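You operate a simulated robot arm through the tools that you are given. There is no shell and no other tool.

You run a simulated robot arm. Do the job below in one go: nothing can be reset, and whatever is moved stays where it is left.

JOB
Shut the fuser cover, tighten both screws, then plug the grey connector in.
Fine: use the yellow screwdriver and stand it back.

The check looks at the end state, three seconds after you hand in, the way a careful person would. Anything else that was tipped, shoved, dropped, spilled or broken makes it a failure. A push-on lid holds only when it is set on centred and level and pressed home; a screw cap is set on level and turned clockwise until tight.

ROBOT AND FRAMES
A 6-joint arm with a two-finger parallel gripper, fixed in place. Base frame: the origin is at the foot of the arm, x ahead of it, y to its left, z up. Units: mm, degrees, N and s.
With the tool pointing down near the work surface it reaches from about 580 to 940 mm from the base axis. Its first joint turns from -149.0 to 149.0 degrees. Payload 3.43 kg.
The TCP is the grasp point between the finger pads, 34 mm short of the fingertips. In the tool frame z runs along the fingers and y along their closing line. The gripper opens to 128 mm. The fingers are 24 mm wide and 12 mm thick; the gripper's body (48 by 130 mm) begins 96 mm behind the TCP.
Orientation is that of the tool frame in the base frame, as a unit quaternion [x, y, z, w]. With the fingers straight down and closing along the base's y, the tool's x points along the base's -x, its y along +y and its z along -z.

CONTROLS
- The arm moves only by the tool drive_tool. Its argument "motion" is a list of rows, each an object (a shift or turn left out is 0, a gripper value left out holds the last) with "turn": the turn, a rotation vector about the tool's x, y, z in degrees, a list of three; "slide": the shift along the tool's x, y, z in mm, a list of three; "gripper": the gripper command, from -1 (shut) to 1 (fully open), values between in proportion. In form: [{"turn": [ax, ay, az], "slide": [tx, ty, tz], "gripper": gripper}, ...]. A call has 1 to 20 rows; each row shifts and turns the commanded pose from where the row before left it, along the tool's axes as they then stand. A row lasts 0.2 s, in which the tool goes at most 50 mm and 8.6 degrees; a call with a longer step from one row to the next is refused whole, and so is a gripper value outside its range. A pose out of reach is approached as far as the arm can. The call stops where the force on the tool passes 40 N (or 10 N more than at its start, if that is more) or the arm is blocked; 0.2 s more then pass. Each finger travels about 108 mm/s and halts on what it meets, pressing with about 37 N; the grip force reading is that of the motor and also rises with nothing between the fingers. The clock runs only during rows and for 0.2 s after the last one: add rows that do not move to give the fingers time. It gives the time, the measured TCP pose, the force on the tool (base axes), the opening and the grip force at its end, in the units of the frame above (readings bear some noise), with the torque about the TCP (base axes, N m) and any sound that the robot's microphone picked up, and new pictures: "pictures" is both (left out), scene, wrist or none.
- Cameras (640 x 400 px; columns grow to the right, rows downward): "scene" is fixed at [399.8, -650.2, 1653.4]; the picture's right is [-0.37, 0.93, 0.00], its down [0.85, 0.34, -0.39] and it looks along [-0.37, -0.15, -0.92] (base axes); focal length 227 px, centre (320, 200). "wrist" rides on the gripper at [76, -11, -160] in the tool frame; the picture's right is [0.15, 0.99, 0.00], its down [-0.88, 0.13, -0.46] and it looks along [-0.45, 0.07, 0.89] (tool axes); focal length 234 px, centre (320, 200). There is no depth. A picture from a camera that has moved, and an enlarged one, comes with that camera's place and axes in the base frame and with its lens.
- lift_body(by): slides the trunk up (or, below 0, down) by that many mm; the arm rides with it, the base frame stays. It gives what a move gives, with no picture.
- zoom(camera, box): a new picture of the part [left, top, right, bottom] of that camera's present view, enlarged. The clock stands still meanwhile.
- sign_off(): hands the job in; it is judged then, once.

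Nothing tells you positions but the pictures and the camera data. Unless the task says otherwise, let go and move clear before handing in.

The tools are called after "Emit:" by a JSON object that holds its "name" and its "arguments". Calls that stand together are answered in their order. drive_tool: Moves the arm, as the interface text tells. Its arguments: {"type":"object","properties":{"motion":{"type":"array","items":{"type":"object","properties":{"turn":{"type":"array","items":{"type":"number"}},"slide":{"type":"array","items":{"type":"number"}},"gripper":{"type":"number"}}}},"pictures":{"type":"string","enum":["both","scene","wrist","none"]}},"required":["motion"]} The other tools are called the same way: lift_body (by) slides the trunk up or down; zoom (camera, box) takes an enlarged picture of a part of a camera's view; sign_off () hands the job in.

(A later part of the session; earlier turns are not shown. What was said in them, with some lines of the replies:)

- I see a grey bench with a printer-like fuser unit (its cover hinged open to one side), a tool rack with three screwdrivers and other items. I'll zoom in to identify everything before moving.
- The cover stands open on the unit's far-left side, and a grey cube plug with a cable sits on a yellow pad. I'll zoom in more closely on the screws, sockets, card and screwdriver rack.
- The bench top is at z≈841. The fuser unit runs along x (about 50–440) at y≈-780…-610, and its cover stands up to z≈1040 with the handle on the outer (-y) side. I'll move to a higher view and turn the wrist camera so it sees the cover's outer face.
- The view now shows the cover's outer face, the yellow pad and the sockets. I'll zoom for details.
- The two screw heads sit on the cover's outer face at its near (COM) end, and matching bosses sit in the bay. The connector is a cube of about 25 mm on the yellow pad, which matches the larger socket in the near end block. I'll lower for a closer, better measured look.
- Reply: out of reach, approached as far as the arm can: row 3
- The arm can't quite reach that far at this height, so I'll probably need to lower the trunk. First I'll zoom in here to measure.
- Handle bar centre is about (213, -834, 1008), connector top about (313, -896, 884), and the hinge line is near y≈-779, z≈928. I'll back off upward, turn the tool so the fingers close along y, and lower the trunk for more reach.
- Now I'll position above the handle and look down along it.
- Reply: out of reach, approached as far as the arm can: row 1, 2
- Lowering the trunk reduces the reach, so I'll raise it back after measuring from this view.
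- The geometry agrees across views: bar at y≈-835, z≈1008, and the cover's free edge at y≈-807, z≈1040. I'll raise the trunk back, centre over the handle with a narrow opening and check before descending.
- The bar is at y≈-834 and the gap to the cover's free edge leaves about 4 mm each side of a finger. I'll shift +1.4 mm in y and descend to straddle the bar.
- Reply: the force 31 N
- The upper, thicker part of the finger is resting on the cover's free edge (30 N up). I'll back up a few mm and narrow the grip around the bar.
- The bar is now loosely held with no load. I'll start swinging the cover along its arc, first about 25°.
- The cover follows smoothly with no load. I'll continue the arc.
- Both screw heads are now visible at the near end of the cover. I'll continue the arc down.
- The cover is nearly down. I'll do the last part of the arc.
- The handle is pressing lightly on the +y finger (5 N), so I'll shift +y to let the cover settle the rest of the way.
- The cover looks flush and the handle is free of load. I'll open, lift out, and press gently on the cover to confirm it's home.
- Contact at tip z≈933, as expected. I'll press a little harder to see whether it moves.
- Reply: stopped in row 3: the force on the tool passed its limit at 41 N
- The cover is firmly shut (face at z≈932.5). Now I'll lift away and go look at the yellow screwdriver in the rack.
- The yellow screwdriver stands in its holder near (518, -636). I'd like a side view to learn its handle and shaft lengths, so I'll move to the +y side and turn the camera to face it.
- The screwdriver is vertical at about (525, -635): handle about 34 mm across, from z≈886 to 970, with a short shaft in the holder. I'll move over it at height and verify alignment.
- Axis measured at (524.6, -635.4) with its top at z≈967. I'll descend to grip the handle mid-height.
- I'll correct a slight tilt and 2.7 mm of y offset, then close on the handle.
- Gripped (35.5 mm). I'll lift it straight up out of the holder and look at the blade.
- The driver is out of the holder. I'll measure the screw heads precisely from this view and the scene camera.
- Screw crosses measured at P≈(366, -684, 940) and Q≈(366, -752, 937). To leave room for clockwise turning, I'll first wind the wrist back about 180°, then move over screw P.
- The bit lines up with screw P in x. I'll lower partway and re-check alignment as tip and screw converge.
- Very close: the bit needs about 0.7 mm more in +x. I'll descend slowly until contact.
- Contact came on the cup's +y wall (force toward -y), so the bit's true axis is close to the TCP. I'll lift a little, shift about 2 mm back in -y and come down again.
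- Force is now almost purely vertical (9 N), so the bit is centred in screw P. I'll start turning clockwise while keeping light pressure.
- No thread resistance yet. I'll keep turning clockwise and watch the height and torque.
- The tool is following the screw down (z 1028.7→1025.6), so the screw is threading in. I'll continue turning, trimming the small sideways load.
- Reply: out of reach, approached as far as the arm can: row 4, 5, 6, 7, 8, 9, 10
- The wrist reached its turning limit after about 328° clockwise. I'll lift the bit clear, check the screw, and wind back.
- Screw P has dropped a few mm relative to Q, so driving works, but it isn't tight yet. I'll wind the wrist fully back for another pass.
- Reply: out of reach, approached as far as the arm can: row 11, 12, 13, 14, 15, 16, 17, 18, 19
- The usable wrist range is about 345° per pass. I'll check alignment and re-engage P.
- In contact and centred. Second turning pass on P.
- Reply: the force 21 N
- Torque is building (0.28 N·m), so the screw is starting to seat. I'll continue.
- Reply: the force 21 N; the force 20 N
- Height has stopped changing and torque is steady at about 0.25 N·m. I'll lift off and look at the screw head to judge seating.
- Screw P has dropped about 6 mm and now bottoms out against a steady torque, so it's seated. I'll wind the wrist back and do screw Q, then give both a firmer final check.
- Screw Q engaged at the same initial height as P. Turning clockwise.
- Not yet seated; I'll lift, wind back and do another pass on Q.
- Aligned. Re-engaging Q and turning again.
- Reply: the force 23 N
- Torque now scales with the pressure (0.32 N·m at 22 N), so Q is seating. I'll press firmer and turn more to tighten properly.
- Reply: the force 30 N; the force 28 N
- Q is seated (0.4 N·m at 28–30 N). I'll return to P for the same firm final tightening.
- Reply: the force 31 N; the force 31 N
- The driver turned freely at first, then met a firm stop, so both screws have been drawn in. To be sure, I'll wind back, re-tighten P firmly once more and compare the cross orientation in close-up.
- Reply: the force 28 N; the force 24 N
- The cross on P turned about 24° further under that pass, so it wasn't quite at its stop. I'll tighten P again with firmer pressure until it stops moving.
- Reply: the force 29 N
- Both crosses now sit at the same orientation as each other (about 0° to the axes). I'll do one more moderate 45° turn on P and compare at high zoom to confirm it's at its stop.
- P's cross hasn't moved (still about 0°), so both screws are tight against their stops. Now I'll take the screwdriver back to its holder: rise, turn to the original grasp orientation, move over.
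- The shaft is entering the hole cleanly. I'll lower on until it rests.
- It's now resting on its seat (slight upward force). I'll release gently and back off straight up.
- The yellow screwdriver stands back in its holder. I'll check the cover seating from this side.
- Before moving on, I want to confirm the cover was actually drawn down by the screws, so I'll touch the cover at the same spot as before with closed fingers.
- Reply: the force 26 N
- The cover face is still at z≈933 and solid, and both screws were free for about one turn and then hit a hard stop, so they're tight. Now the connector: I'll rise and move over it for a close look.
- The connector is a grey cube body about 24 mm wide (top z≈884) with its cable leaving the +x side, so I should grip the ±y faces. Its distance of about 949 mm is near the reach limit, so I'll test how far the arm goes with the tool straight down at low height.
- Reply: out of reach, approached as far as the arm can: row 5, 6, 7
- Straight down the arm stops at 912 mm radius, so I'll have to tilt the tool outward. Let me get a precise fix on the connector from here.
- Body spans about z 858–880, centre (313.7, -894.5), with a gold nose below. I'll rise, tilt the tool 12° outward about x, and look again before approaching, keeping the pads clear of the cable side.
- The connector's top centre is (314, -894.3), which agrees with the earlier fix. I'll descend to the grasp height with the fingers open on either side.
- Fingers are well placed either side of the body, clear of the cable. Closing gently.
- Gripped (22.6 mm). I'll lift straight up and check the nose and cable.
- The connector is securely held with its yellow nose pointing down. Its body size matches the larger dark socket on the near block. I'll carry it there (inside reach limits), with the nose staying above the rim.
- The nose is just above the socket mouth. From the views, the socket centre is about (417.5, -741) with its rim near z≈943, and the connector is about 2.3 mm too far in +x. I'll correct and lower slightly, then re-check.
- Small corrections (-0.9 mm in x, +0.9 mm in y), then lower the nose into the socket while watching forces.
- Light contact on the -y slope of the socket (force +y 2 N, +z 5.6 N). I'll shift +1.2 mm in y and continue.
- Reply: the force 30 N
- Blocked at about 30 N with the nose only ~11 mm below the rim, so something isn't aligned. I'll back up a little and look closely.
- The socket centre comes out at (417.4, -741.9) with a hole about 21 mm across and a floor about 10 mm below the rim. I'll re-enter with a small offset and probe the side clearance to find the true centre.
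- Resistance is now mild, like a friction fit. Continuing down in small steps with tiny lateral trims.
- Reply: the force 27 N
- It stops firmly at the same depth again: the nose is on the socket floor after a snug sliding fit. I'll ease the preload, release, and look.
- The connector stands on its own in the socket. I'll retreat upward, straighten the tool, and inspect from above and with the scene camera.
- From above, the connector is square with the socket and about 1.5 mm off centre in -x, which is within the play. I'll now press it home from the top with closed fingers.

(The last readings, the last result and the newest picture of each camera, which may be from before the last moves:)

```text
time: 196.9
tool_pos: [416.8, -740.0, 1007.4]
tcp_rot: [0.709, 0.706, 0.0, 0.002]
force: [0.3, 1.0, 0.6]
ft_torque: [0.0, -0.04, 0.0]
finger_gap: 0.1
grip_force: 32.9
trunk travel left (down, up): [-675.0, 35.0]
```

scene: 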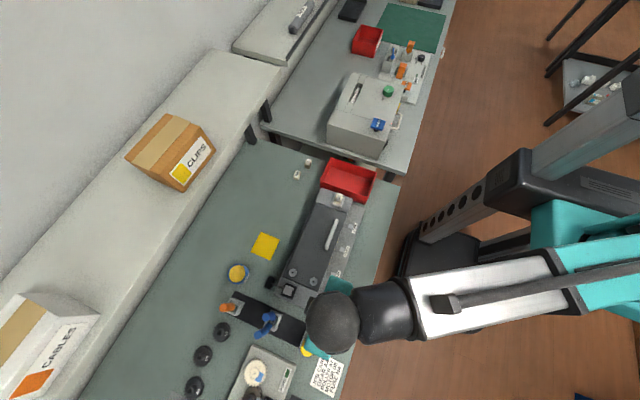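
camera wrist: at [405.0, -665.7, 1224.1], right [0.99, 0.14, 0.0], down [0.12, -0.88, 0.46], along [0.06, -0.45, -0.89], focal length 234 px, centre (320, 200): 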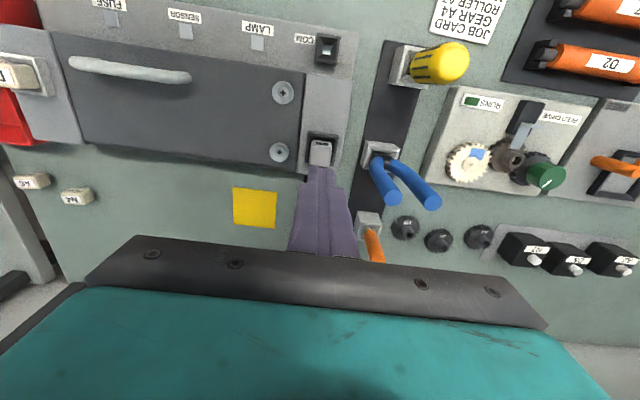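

Emit:
{"name": "drive_tool", "arguments": {"motion": [{"slide": [0, 0, 1.5]}, {"slide": [0, 0, 1]}, {}], "pictures": "none"}}

Emit:
{"name": "drive_tool", "arguments": {"motion": [{"slide": [0, 0, 1]}, {"slide": [0, 0, 1]}, {}], "pictures": "none"}}

```text
time: 197.7
tool_pos: [416.8, -741.0, 1004.8]
tcp_rot: [0.709, 0.705, 0.0, 0.0]
force: [0.3, 0.7, 5.0]
ft_torque: [0.03, 0.02, 0.02]
finger_gap: 0.0
grip_force: 33.3
trunk travel left (down, up): [-675.0, 35.0]
```

```text
time: 198.5
tool_pos: [416.1, -740.9, 1005.0]
tcp_rot: [0.709, 0.705, -0.001, 0.002]
force: [2.0, -2.2, 16.0]
ft_torque: [-0.14, -0.13, -0.04]
finger_gap: 0.0
grip_force: 32.7
trunk travel left (down, up): [-675.0, 35.0]
```

Emit:
{"name": "drive_tool", "arguments": {"motion": [{"slide": [0, 0, 1]}, {"slide": [0, 0, 1]}, {"slide": [0, 0, 0.7]}, {}], "pictures": "none"}}

```text
time: 199.5
tool_pos: [414.9, -740.9, 1004.3]
tcp_rot: [0.71, 0.704, 0.0, 0.003]
force: [4.5, -7.0, 37.1]
ft_torque: [-0.43, -0.18, 0.0]
finger_gap: 0.2
grip_force: 32.9
trunk travel left (down, up): [-675.0, 35.0]
```

Rigid at 37 N with no further travel, so it's bottomed. I'll lift away and check its centring in detail with the scene camera.

Emit:
{"name": "drive_tool", "arguments": {"motion": [{"slide": [0, 0, -20]}, {"slide": [0, 0, -40]}, {"slide": [40, 0, -20]}, {"slide": [45, 0, 0]}, {"slide": [45, 0, 0]}, {"slide": [45, 0, 0]}, {"slide": [45, 0, 0]}, {}], "pictures": "none"}}

Emit:
{"name": "zoom", "arguments": {"camera": "scene", "box": [277, 278, 302, 300]}}

Emit:
{"name": "zoom", "arguments": {"camera": "scene", "box": [255, 250, 345, 330]}}

```text
time: 201.3
tool_pos: [418.7, -520.3, 1078.9]
tcp_rot: [0.709, 0.705, 0.001, 0.0]
force: [0.3, 0.0, -0.7]
ft_torque: [-0.01, 0.02, 0.01]
finger_gap: 0.0
grip_force: 32.9
trunk travel left (down, up): [-675.0, 35.0]
```

```text
16.00 times, centred on (290, 289) of scene
camera zoom: at [399.8, -650.2, 1653.4], right [-0.37, 0.93, 0.0], down [0.85, 0.34, -0.39], along [-0.37, -0.15, -0.92], focal length 3632 px, centre (808, -1224)
```

zoom: 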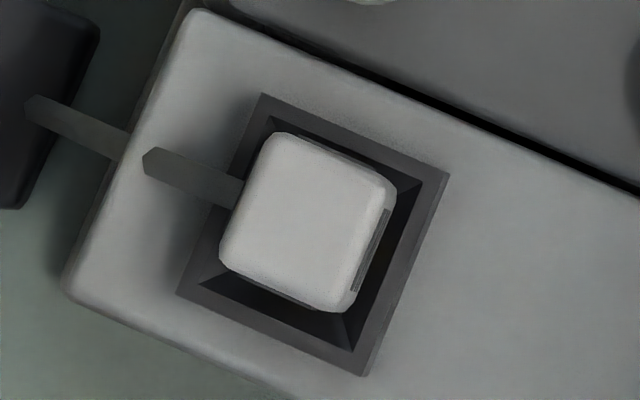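

```text
5.00 times, centred on (300, 290) of scene
camera zoom: at [399.8, -650.2, 1653.4], right [-0.37, 0.93, 0.0], down [0.85, 0.34, -0.39], along [-0.37, -0.15, -0.92], focal length 1135 px, centre (420, -250)
```

zoom: 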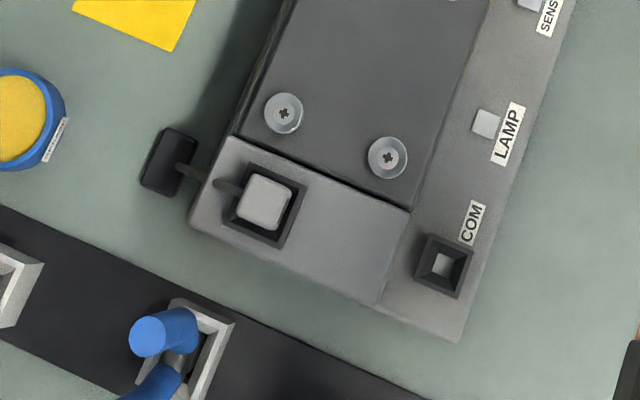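

The connector sits about 2 mm off centre (toward -x, +y) and the side forces point the same way, so it's wedged rather than truly home. I'll re-grip it with the tool vertical, pull it up slightly, re-centre and re-insert.

Emit:
{"name": "drive_tool", "arguments": {"motion": [{"slide": [-43.8, -0.2, 0], "gripper": -0.15}, {"slide": [-43.8, -0.2, 0]}, {"slide": [-43.8, -0.2, 0]}, {"slide": [-43.8, -0.1, 0]}, {"slide": [-43.9, -0.1, 0]}, {"slide": [0, 0, 15]}, {"slide": [0, 0, 15]}, {}], "pictures": "wrist"}}

Emit:
{"name": "zoom", "arguments": {"camera": "wrist", "box": [270, 110, 370, 230]}}

```text
time: 203.1
tool_pos: [417.3, -741.2, 1047.5]
tcp_rot: [0.709, 0.705, 0.0, 0.001]
force: [-0.2, -0.3, -0.2]
ft_torque: [0.01, 0.02, -0.03]
finger_gap: 54.7
grip_force: 0.2
trunk travel left (down, up): [-675.0, 35.0]
camera wrist: at [404.9, -665.3, 1208.6], right [0.99, 0.14, 0.0], down [0.12, -0.88, 0.46], along [0.06, -0.45, -0.89], focal length 234 px, centre (320, 200)
```

wrist: 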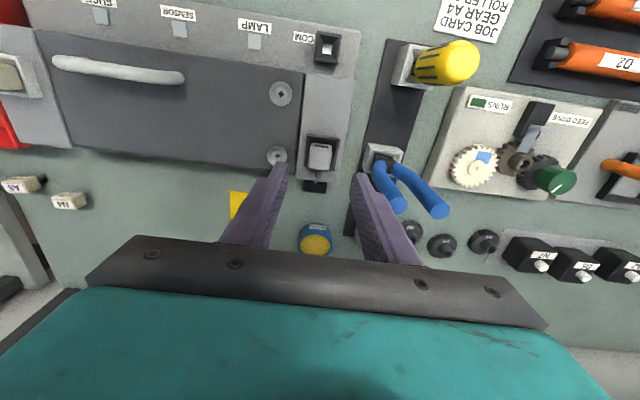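

```text
3.33 times, centred on (320, 170) of wrist
camera zoom: at [404.9, -665.3, 1208.6], right [0.99, 0.14, 0.0], down [0.12, -0.88, 0.46], along [0.06, -0.45, -0.89], focal length 781 px, centre (320, 300)
```

zoom: 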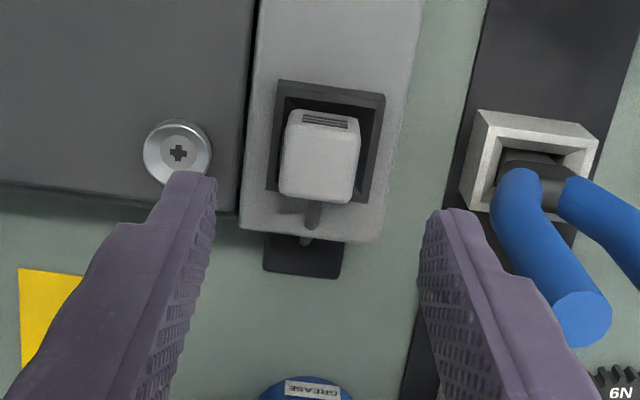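

Emit:
{"name": "zoom", "arguments": {"camera": "wrist", "box": [300, 132, 345, 176]}}

```text
9.09 times, centred on (322, 154) of wrist
camera zoom: at [404.9, -665.3, 1208.6], right [0.99, 0.14, 0.0], down [0.12, -0.88, 0.46], along [0.06, -0.45, -0.89], focal length 2129 px, centre (297, 618)
```

zoom: 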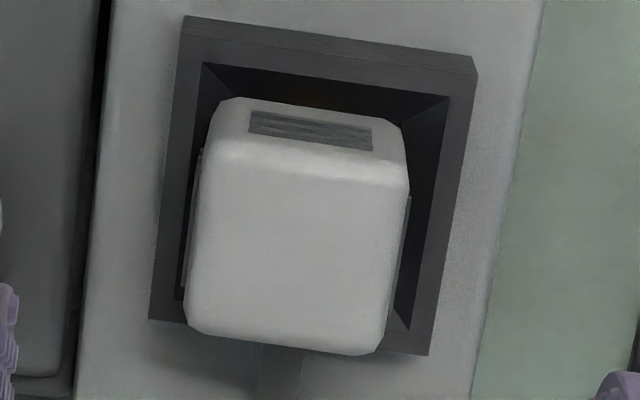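

Measured relative to the frame, the connector sits about (-1.6, +1.2…2) mm off centre. I'll centre the gripper on the connector and descend to grip its upper part.

Emit:
{"name": "drive_tool", "arguments": {"motion": [{"slide": [2.1, -1.8, 15]}, {"slide": [0, 0, 20]}, {"slide": [0, 0, 15]}, {"slide": [0, 0, 7]}, {}], "pictures": "none"}}

Emit:
{"name": "zoom", "arguments": {"camera": "wrist", "box": [270, 110, 370, 230]}}

```text
time: 204.3
tool_pos: [414.3, -736.6, 992.2]
tcp_rot: [0.709, 0.705, 0.0, -0.001]
force: [0.3, -0.4, -0.5]
ft_torque: [0.03, -0.01, -0.02]
finger_gap: 54.3
grip_force: 0.0
trunk travel left (down, up): [-675.0, 35.0]
```

```text
3.33 times, centred on (320, 170) of wrist
camera zoom: at [402.4, -661.7, 1152.1], right [0.99, 0.14, 0.0], down [0.12, -0.88, 0.46], along [0.06, -0.45, -0.89], focal length 781 px, centre (320, 300)
```

zoom: 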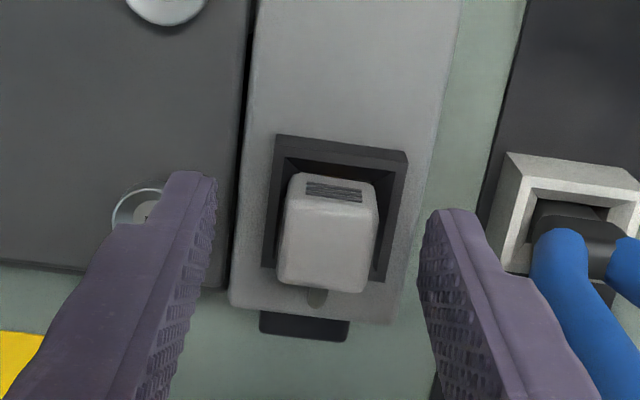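

Emit:
{"name": "drive_tool", "arguments": {"motion": [{"slide": [-0.8, 0.8, 2.5]}, {}, {"gripper": -0.4}, {"gripper": -0.55}, {"gripper": -1}, {}, {}], "pictures": "none"}}

Emit:
{"name": "zoom", "arguments": {"camera": "wrist", "box": [280, 120, 370, 220]}}

```text
time: 205.9
tool_pos: [414.4, -737.8, 990.7]
tcp_rot: [0.709, 0.705, 0.001, 0.001]
force: [6.6, -2.4, 2.8]
ft_torque: [-0.07, -0.31, 0.03]
finger_gap: 22.5
grip_force: 37.1
trunk travel left (down, up): [-675.0, 35.0]
```

```text
4.00 times, centred on (325, 170) of wrist
camera zoom: at [404.0, -662.4, 1150.2], right [0.99, 0.14, 0.0], down [0.12, -0.88, 0.46], along [0.07, -0.45, -0.89], focal length 937 px, centre (300, 320)
```

zoom: 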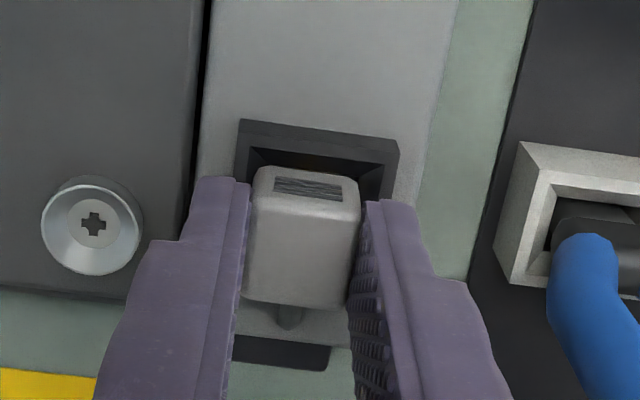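

Gripped. I'll pull up about 9 mm to free the wedge, then look at the alignment.

Emit:
{"name": "drive_tool", "arguments": {"motion": [{"slide": [0, 0, -3]}, {"slide": [0, 0, -3]}, {"slide": [0, 0, -3]}, {}], "pictures": "none"}}

Emit:
{"name": "zoom", "arguments": {"camera": "wrist", "box": [295, 130, 350, 190]}}

```text
time: 206.9
tool_pos: [414.9, -738.8, 998.5]
tcp_rot: [0.71, 0.704, -0.001, 0.0]
force: [-0.1, 1.0, 0.4]
ft_torque: [0.0, -0.01, 0.0]
finger_gap: 22.5
grip_force: 36.5
trunk travel left (down, up): [-675.0, 35.0]
```

```text
6.67 times, centred on (322, 160) of wrist
camera zoom: at [403.0, -663.1, 1159.2], right [0.99, 0.14, 0.0], down [0.12, -0.88, 0.46], along [0.06, -0.45, -0.89], focal length 1561 px, centre (303, 467)
```

zoom: 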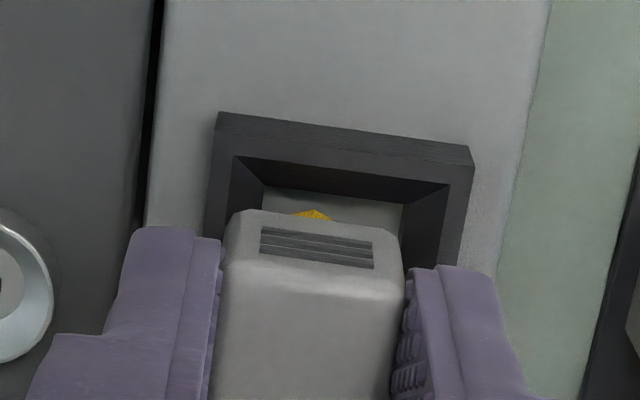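

It's free now. The nose is about 2.8 mm too far in -x while y is nearly centred. I'll correct x and re-check before lowering.

Emit:
{"name": "drive_tool", "arguments": {"motion": [{"slide": [-0.3, 2.8, 0]}, {}, {}], "pictures": "none"}}

Emit:
{"name": "zoom", "arguments": {"camera": "wrist", "box": [300, 135, 345, 175]}}

```text
time: 207.7
tool_pos: [416.8, -738.8, 998.9]
tcp_rot: [0.709, 0.705, -0.001, 0.001]
force: [-0.4, 0.0, -0.2]
ft_torque: [-0.04, -0.02, 0.0]
finger_gap: 22.7
grip_force: 36.5
trunk travel left (down, up): [-675.0, 35.0]
```

```text
10.00 times, centred on (322, 155) of wrist
camera zoom: at [405.8, -662.9, 1159.4], right [0.99, 0.14, 0.0], down [0.12, -0.88, 0.46], along [0.06, -0.45, -0.89], focal length 2342 px, centre (295, 650)
```

zoom: 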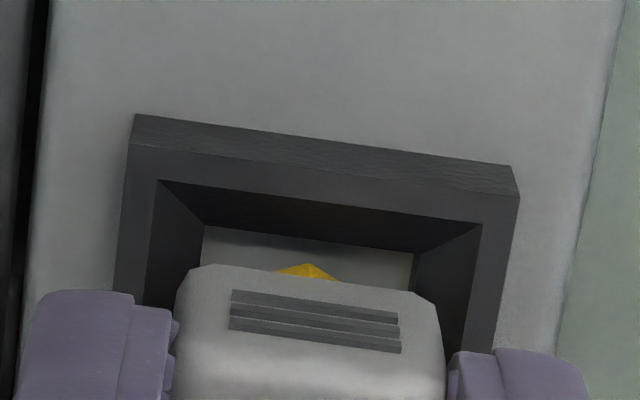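

Now centred within about 0.5 mm. Lowering in small steps.

Emit:
{"name": "drive_tool", "arguments": {"motion": [{"slide": [-0.5, -0.2, 2]}, {"slide": [0, 0, 2]}, {"slide": [0, 0, 1.5]}, {}], "pictures": "none"}}

Emit:
{"name": "drive_tool", "arguments": {"motion": [{"slide": [0, 0, 1.5]}, {}], "pictures": "none"}}

Emit:
{"name": "drive_tool", "arguments": {"motion": [{"slide": [0, 0, 1.5]}, {}], "pictures": "none"}}

```text
time: 208.7
tool_pos: [417.5, -739.3, 994.1]
tcp_rot: [0.709, 0.706, 0.0, 0.002]
force: [2.1, -0.8, 4.7]
ft_torque: [-0.07, -0.11, 0.0]
finger_gap: 22.2
grip_force: 36.6
trunk travel left (down, up): [-675.0, 35.0]
```

```text
time: 209.3
tool_pos: [417.5, -738.9, 992.4]
tcp_rot: [0.709, 0.705, 0.001, 0.001]
force: [3.1, 0.2, 4.5]
ft_torque: [-0.02, -0.16, 0.02]
finger_gap: 22.5
grip_force: 37.0
trunk travel left (down, up): [-675.0, 35.0]
```

```text
time: 209.9
tool_pos: [416.5, -739.5, 990.4]
tcp_rot: [0.709, 0.705, -0.001, 0.0]
force: [2.9, -0.6, 4.4]
ft_torque: [-0.09, -0.19, 0.07]
finger_gap: 22.4
grip_force: 36.6
trunk travel left (down, up): [-675.0, 35.0]
```

Emit:
{"name": "drive_tool", "arguments": {"motion": [{"slide": [0, 0.5, 1.5]}, {}], "pictures": "none"}}

Emit:
{"name": "drive_tool", "arguments": {"motion": [{"slide": [0, 0, 1.5]}, {}], "pictures": "none"}}

Emit:
{"name": "drive_tool", "arguments": {"motion": [{"slide": [0, 0, 1.5]}, {}], "pictures": "none"}}

```text
time: 210.5
tool_pos: [416.9, -740.1, 991.1]
tcp_rot: [0.71, 0.705, 0.0, 0.001]
force: [0.0, -2.2, 10.4]
ft_torque: [0.0, -0.04, 0.01]
finger_gap: 22.3
grip_force: 37.1
trunk travel left (down, up): [-675.0, 35.0]
```

```text
time: 211.1
tool_pos: [416.0, -738.9, 989.7]
tcp_rot: [0.71, 0.704, -0.001, 0.002]
force: [-1.3, -4.0, 18.0]
ft_torque: [-0.13, 0.11, 0.0]
finger_gap: 22.5
grip_force: 37.1
trunk travel left (down, up): [-675.0, 35.0]
```

```text
time: 211.7
tool_pos: [416.0, -737.3, 989.3]
tcp_rot: [0.71, 0.704, 0.0, 0.002]
force: [-1.6, -4.4, 27.0]
ft_torque: [-0.14, 0.13, 0.01]
finger_gap: 22.5
grip_force: 36.9
trunk travel left (down, up): [-675.0, 35.0]
```

Emit:
{"name": "zoom", "arguments": {"camera": "wrist", "box": [295, 130, 350, 190]}}

Emit:
{"name": "drive_tool", "arguments": {"motion": [{"slide": [-0.5, 0, -2.5]}, {}, {}], "pictures": "none"}}

```text
6.67 times, centred on (322, 160) of wrist
camera zoom: at [405.1, -662.7, 1149.3], right [0.99, 0.14, 0.0], down [0.12, -0.88, 0.46], along [0.07, -0.45, -0.89], focal length 1561 px, centre (303, 467)
```

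zoom: 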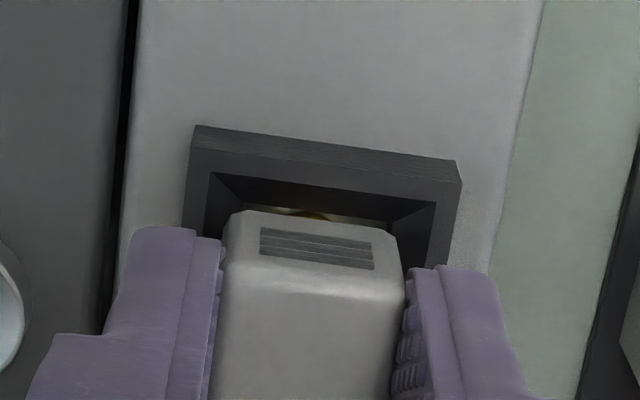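

```text
time: 212.5
tool_pos: [417.4, -739.0, 989.9]
tcp_rot: [0.709, 0.705, 0.0, 0.0]
force: [-2.1, 0.3, 11.7]
ft_torque: [0.11, 0.13, 0.02]
finger_gap: 22.3
grip_force: 36.8
trunk travel left (down, up): [-675.0, 35.0]
```

Same stop depth wherever it's centred, so the nose is on the socket floor, and it's now centred. I'll release and then inspect it from a low side angle to judge the seating.

Emit:
{"name": "drive_tool", "arguments": {"motion": [{"slide": [0, -0.2, -1]}, {}, {"gripper": -0.5}, {"gripper": -0.3}, {"gripper": 0}, {}, {"slide": [0, 0, -20]}, {"slide": [0, 0, -30]}, {"slide": [0, 0, -30]}, {"slide": [40, 3, 0]}, {"slide": [40, 3, 0]}, {"slide": [40, 3, 0]}, {}], "pictures": "none"}}

Emit:
{"name": "drive_tool", "arguments": {"motion": [{"turn": [0, -7.5, 0], "gripper": 1}, {"turn": [0, -7.5, 0]}, {"turn": [0, -7.5, 0]}, {"turn": [0, -7.5, 0]}, {"turn": [0, -7.5, 0]}, {"turn": [0, -7.5, 0]}, {}]}}

Emit:
{"name": "zoom", "arguments": {"camera": "wrist", "box": [240, 110, 400, 230]}}

```text
time: 215.3
tool_pos: [427.0, -621.2, 1069.4]
tcp_rot: [0.709, 0.705, 0.001, 0.001]
force: [0.8, 0.4, 0.1]
ft_torque: [-0.01, -0.01, -0.02]
finger_gap: 64.1
grip_force: 0.1
trunk travel left (down, up): [-675.0, 35.0]
```

```text
time: 216.9
tool_pos: [427.7, -620.7, 1069.9]
tcp_rot: [0.656, 0.651, -0.272, 0.27]
force: [0.6, -0.2, 0.0]
ft_torque: [-0.02, -0.04, -0.02]
finger_gap: 128.0
grip_force: 0.1
trunk travel left (down, up): [-675.0, 35.0]
camera wrist: at [415.7, -454.0, 1128.7], right [0.99, 0.1, -0.1], down [0.13, -0.3, 0.95], along [0.06, -0.95, -0.31], focal length 234 px, centre (320, 200)
```

scene: 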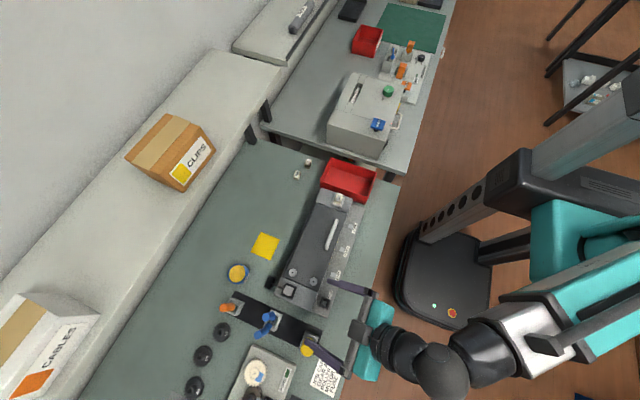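
wrist: 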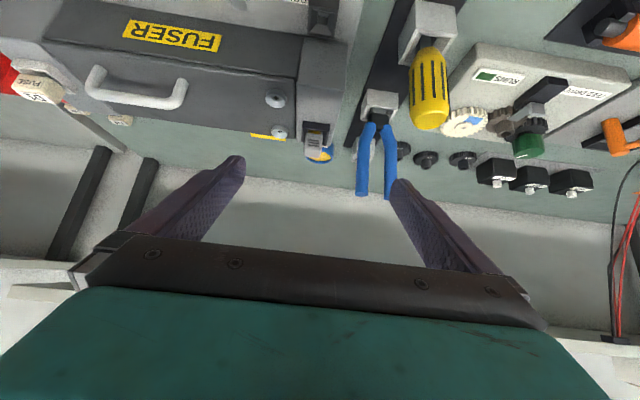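

```text
3.33 times, centred on (320, 170) of wrist
camera zoom: at [415.7, -454.0, 1128.7], right [0.99, 0.1, -0.1], down [0.13, -0.3, 0.95], along [0.06, -0.95, -0.31], focal length 781 px, centre (320, 300)
```

zoom: 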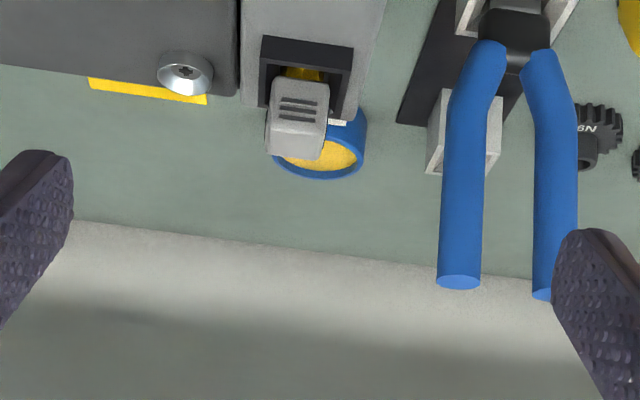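

Emit:
{"name": "zoom", "arguments": {"camera": "wrist", "box": [296, 118, 336, 162]}}

Emit:
{"name": "zoom", "arguments": {"camera": "wrist", "box": [40, 0, 360, 160]}}

```text
9.09 times, centred on (316, 140) of wrist
camera zoom: at [415.7, -454.0, 1128.7], right [0.99, 0.1, -0.1], down [0.13, -0.3, 0.95], along [0.06, -0.95, -0.31], focal length 2129 px, centre (356, 746)
```

zoom: 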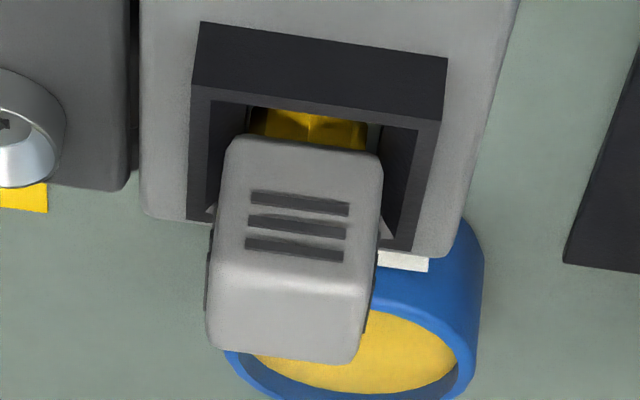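

```text
2.00 times, centred on (200, 80) of wrist
camera zoom: at [415.7, -454.0, 1128.7], right [0.99, 0.1, -0.1], down [0.13, -0.3, 0.95], along [0.06, -0.95, -0.31], focal length 468 px, centre (560, 440)
```

zoom: 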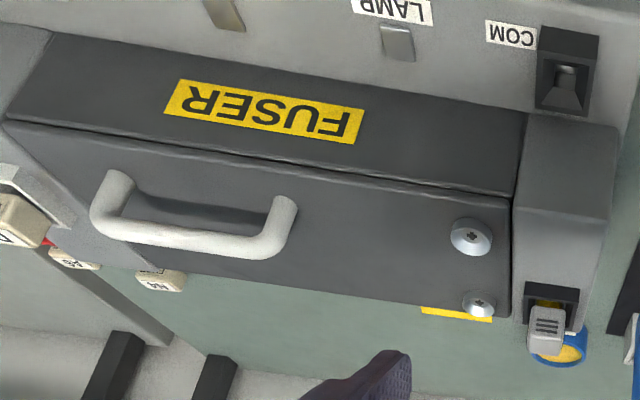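

The side view shows the connector upright, nose bottomed inside the frame. This low angle is also good for checking the screw heads against the cover, so I'll zoom in on them.

Emit:
{"name": "zoom", "arguments": {"camera": "wrist", "box": [258, 82, 298, 118]}}

Emit:
{"name": "zoom", "arguments": {"camera": "wrist", "box": [262, 115, 302, 147]}}

Emit:
{"name": "zoom", "arguments": {"camera": "wrist", "box": [230, 20, 360, 140]}}

```text
11.11 times, centred on (278, 100) of wrist
camera zoom: at [415.7, -454.0, 1128.7], right [0.99, 0.1, -0.1], down [0.13, -0.3, 0.95], along [0.06, -0.95, -0.31], focal length 2602 px, centre (787, 1311)
```

zoom: 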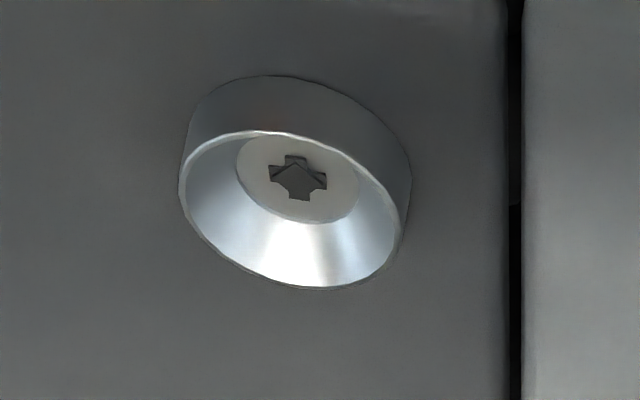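

```text
12.50 times, centred on (282, 131) of wrist
camera zoom: at [415.7, -454.0, 1128.7], right [0.99, 0.1, -0.1], down [0.13, -0.3, 0.95], along [0.06, -0.95, -0.31], focal length 2927 px, centre (795, 1062)
```

zoom: 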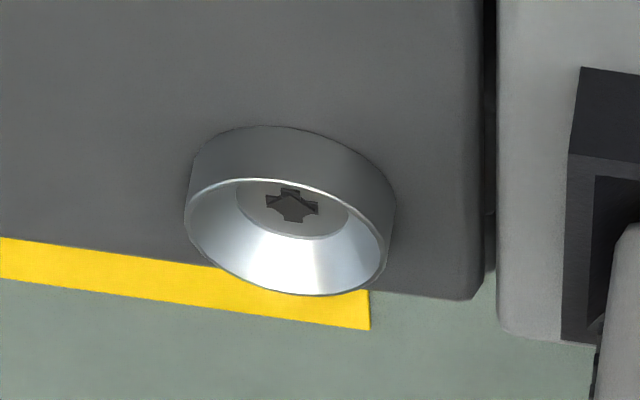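

```text
3.33 times, centred on (295, 80) of wrist
camera zoom: at [415.7, -454.0, 1128.7], right [0.99, 0.1, -0.1], down [0.13, -0.3, 0.95], along [0.06, -0.95, -0.31], focal length 781 px, centre (403, 600)
```

zoom: 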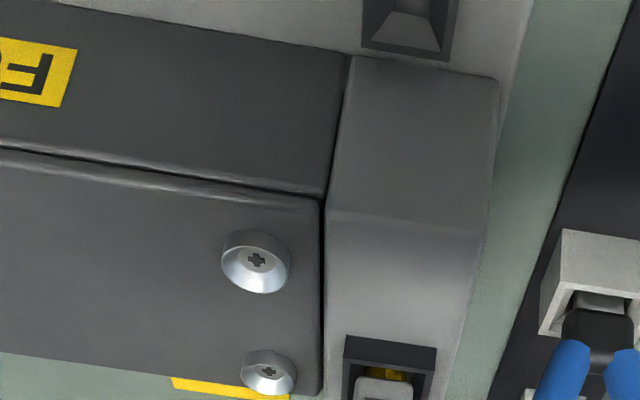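

The screw heads now sit flush on the cover with no gap, the cover is shut, and the connector is upright in its socket. I'll straighten the tool, move clear, and take a last overall look.

Emit:
{"name": "drive_tool", "arguments": {"motion": [{"turn": [0, 7.5, 0]}, {"turn": [0, 7.5, 0]}, {"turn": [0, 7.5, 0]}, {"turn": [0, 7.5, 0]}, {"turn": [0, 7.5, 0]}, {"turn": [0, 7.5, 0]}, {"slide": [30, 0, -30]}, {"slide": [30, 0, -30]}, {"slide": [30, 0, -30]}, {}]}}

Emit:
{"name": "zoom", "arguments": {"camera": "scene", "box": [200, 150, 380, 330]}}

Emit:
{"name": "zoom", "arguments": {"camera": "scene", "box": [210, 270, 350, 370]}}

Emit:
{"name": "zoom", "arguments": {"camera": "scene", "box": [277, 278, 302, 300]}}

```text
time: 218.9
tool_pos: [427.3, -533.0, 1155.4]
tcp_rot: [0.708, 0.706, -0.004, 0.006]
force: [4.0, -6.0, -12.5]
ft_torque: [0.09, 0.5, -0.23]
finger_gap: 128.0
grip_force: 0.2
trunk travel left (down, up): [-675.0, 35.0]
stopped in row 10: the force on the tool passed its limit at 52 N (the readings are from after the stop); the commanded pose is now the measured one
camera wrist: at [414.2, -456.2, 1314.9], right [0.99, 0.14, 0.0], down [0.13, -0.88, 0.47], along [0.07, -0.46, -0.88], focal length 234 px, centre (320, 200)
```

scene: 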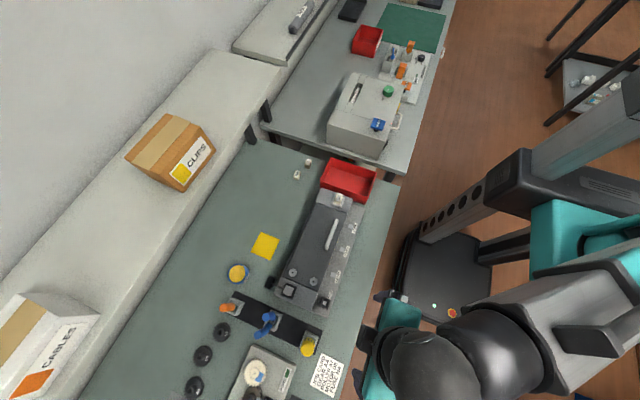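
wrist: 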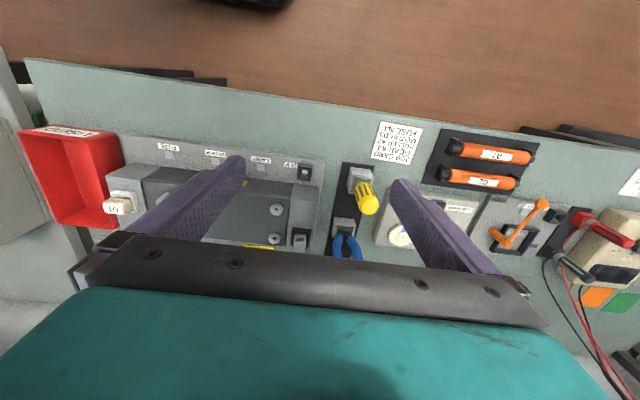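

```text
2.22 times, centred on (290, 240) of scene
camera zoom: at [399.8, -650.2, 1653.4], right [-0.37, 0.93, 0.0], down [0.85, 0.34, -0.39], along [-0.37, -0.15, -0.92], focal length 504 px, centre (387, 111)
```

zoom: 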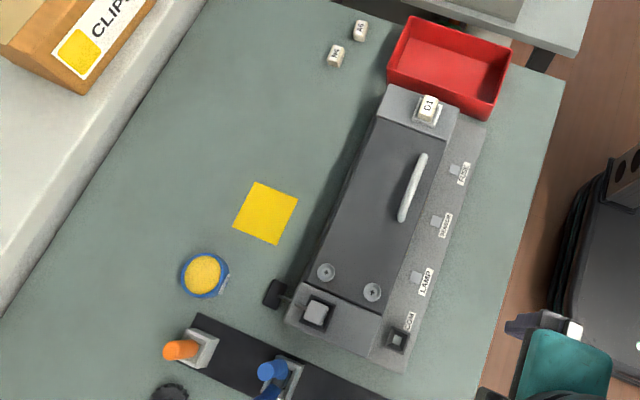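

```text
4.00 times, centred on (280, 320) of scene
camera zoom: at [399.8, -650.2, 1653.4], right [-0.37, 0.93, 0.0], down [0.85, 0.34, -0.39], along [-0.37, -0.15, -0.92], focal length 908 px, centre (480, -280)
```

zoom: 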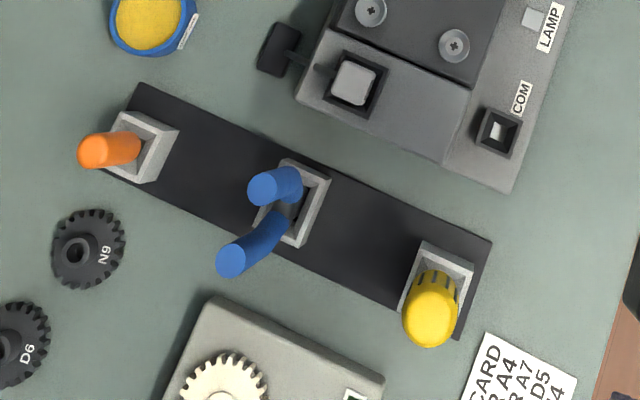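

```text
16.00 times, centred on (290, 289) of scene
camera zoom: at [399.8, -650.2, 1653.4], right [-0.37, 0.93, 0.0], down [0.85, 0.34, -0.39], along [-0.37, -0.15, -0.92], focal length 3632 px, centre (808, -1224)
```

zoom: 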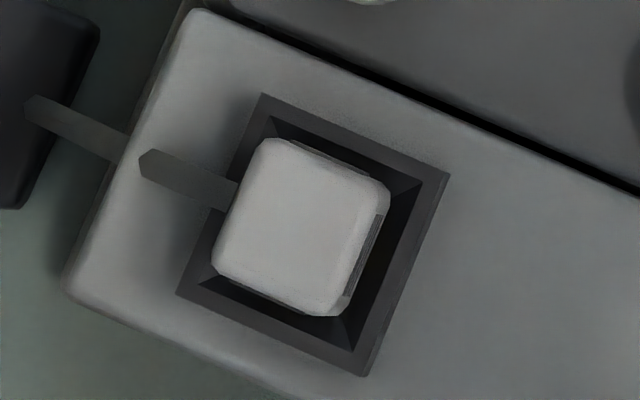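

The arm bumped its own limit while retreating (nothing on the bench is near). I'll back off to relieve that contact and confirm zero force.

Emit:
{"name": "drive_tool", "arguments": {"motion": [{"slide": [-15, 0, 0]}, {"slide": [-25, 0, 0]}, {"slide": [0, 0, -20]}, {}, {}]}}

Emit:
{"name": "zoom", "arguments": {"camera": "scene", "box": [340, 240, 640, 400]}}

```text
time: 219.8
tool_pos: [427.7, -575.5, 1170.2]
tcp_rot: [0.708, 0.706, -0.006, 0.01]
force: [3.9, -7.4, -13.4]
ft_torque: [0.13, 0.44, -0.21]
finger_gap: 128.2
grip_force: 0.0
trunk travel left (down, up): [-675.0, 35.0]
stopped in row 3: the force on the tool passed its limit at 55 N (the readings are from after the stop); the commanded pose is now the measured one
camera wrist: at [414.9, -496.0, 1329.3], right [0.99, 0.14, 0.0], down [0.12, -0.87, 0.48], along [0.07, -0.47, -0.88], focal length 234 px, centre (320, 200)
```

scene: 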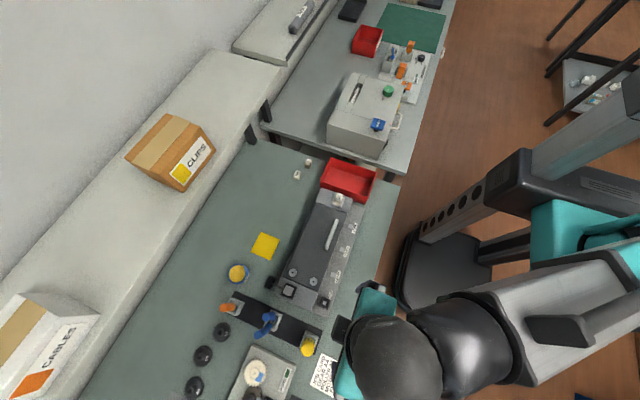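
wrist: 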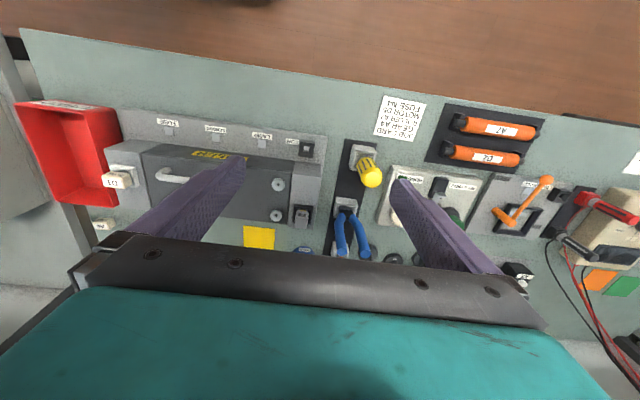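

```text
2.13 times, centred on (490, 320) of scene
camera zoom: at [399.8, -650.2, 1653.4], right [-0.37, 0.93, 0.0], down [0.85, 0.34, -0.39], along [-0.37, -0.15, -0.92], focal length 484 px, centre (-43, -56)
```

zoom: 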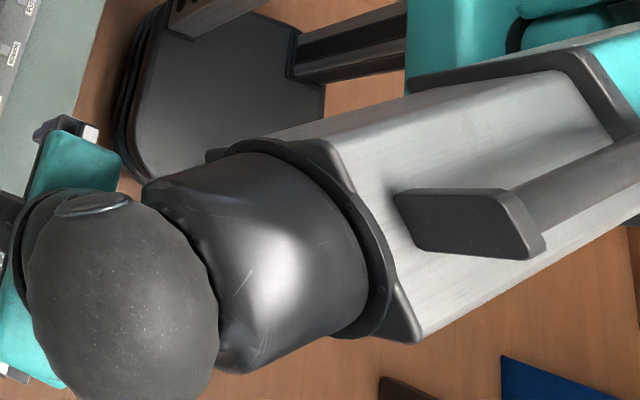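

The gripper is touching the arm's own forearm when this high and close in. I'll go lower and further out to relieve it.

Emit:
{"name": "drive_tool", "arguments": {"motion": [{"slide": [0, 0, 15]}, {"slide": [0, 0, 25]}, {"slide": [-20, 0, 25]}, {}, {}], "pictures": "none"}}

```text
time: 220.9
tool_pos: [428.9, -595.4, 1106.4]
tcp_rot: [0.708, 0.706, -0.005, 0.009]
force: [0.1, -1.1, -0.4]
ft_torque: [-0.02, 0.0, -0.01]
finger_gap: 128.1
grip_force: 0.1
trunk travel left (down, up): [-675.0, 35.0]
```

Forces are back to zero and the arm hangs clear above the bench with the gripper open. One last check of the work area before handing in.

Emit:
{"name": "zoom", "arguments": {"camera": "wrist", "box": [100, 80, 420, 270]}}

Emit:
{"name": "zoom", "arguments": {"camera": "scene", "box": [200, 180, 380, 350]}}

```text
2.00 times, centred on (260, 175) of wrist
camera zoom: at [416.0, -517.4, 1265.1], right [0.99, 0.14, 0.0], down [0.12, -0.87, 0.47], along [0.07, -0.47, -0.88], focal length 468 px, centre (440, 250)
```

zoom: 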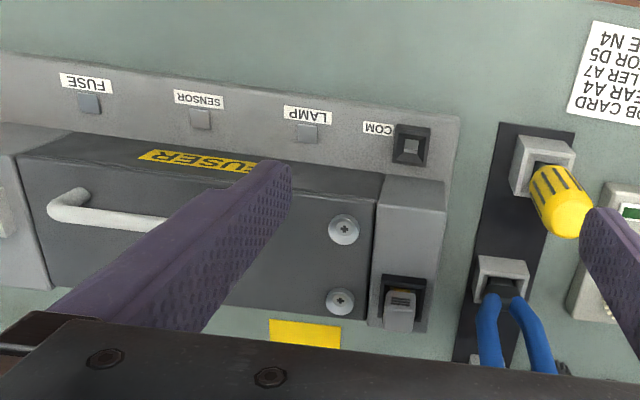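

```text
2.35 times, centred on (290, 265) of scene
camera zoom: at [399.8, -650.2, 1653.4], right [-0.37, 0.93, 0.0], down [0.85, 0.34, -0.39], along [-0.37, -0.15, -0.92], focal length 534 px, centre (391, 47)
```

zoom: 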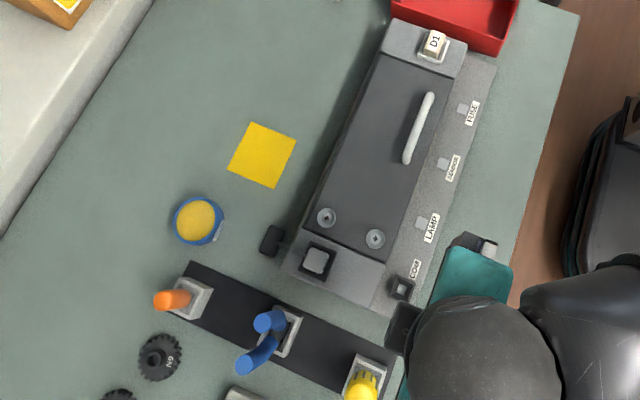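

The cover is shut, both screw heads sit flush, the grey connector stands in its socket, the yellow screwdriver is back in its holder, and the rest of the bench looks undisturbed. I'm handing the job in.

Emit:
{"name": "sign_off", "arguments": {}}

```text
The job is handed in.
```

I shut the fuser cover, tightened both screws, put the yellow screwdriver back upright in its holder, and plugged the grey connector in. I then handed the job in; the check result hasn't come back.

- **Cover:** It stayed firm when I pressed on it.
- **Screws:** Both turned freely for about one turn, then stopped hard. Their heads now sit flush on the cover with no gap.
- **Connector:** It went into the dark socket on the block nearest the tool rack, not the COM socket. It is upright and pressed to the socket floor; pressing harder moved it no further. About 3 mm still shows between its body and the socket rim. I took that as fully home because it stopped at the same depth each time I pressed it.
- **One contact at the end:** While moving clear, force on the tool passed its limit twice (52–55 N). I think the gripper touched the arm's own forearm. Nothing on the bench was near it, and the force was back to zero before I handed in.

In the final views, the other items on the bench looked undisturbed.
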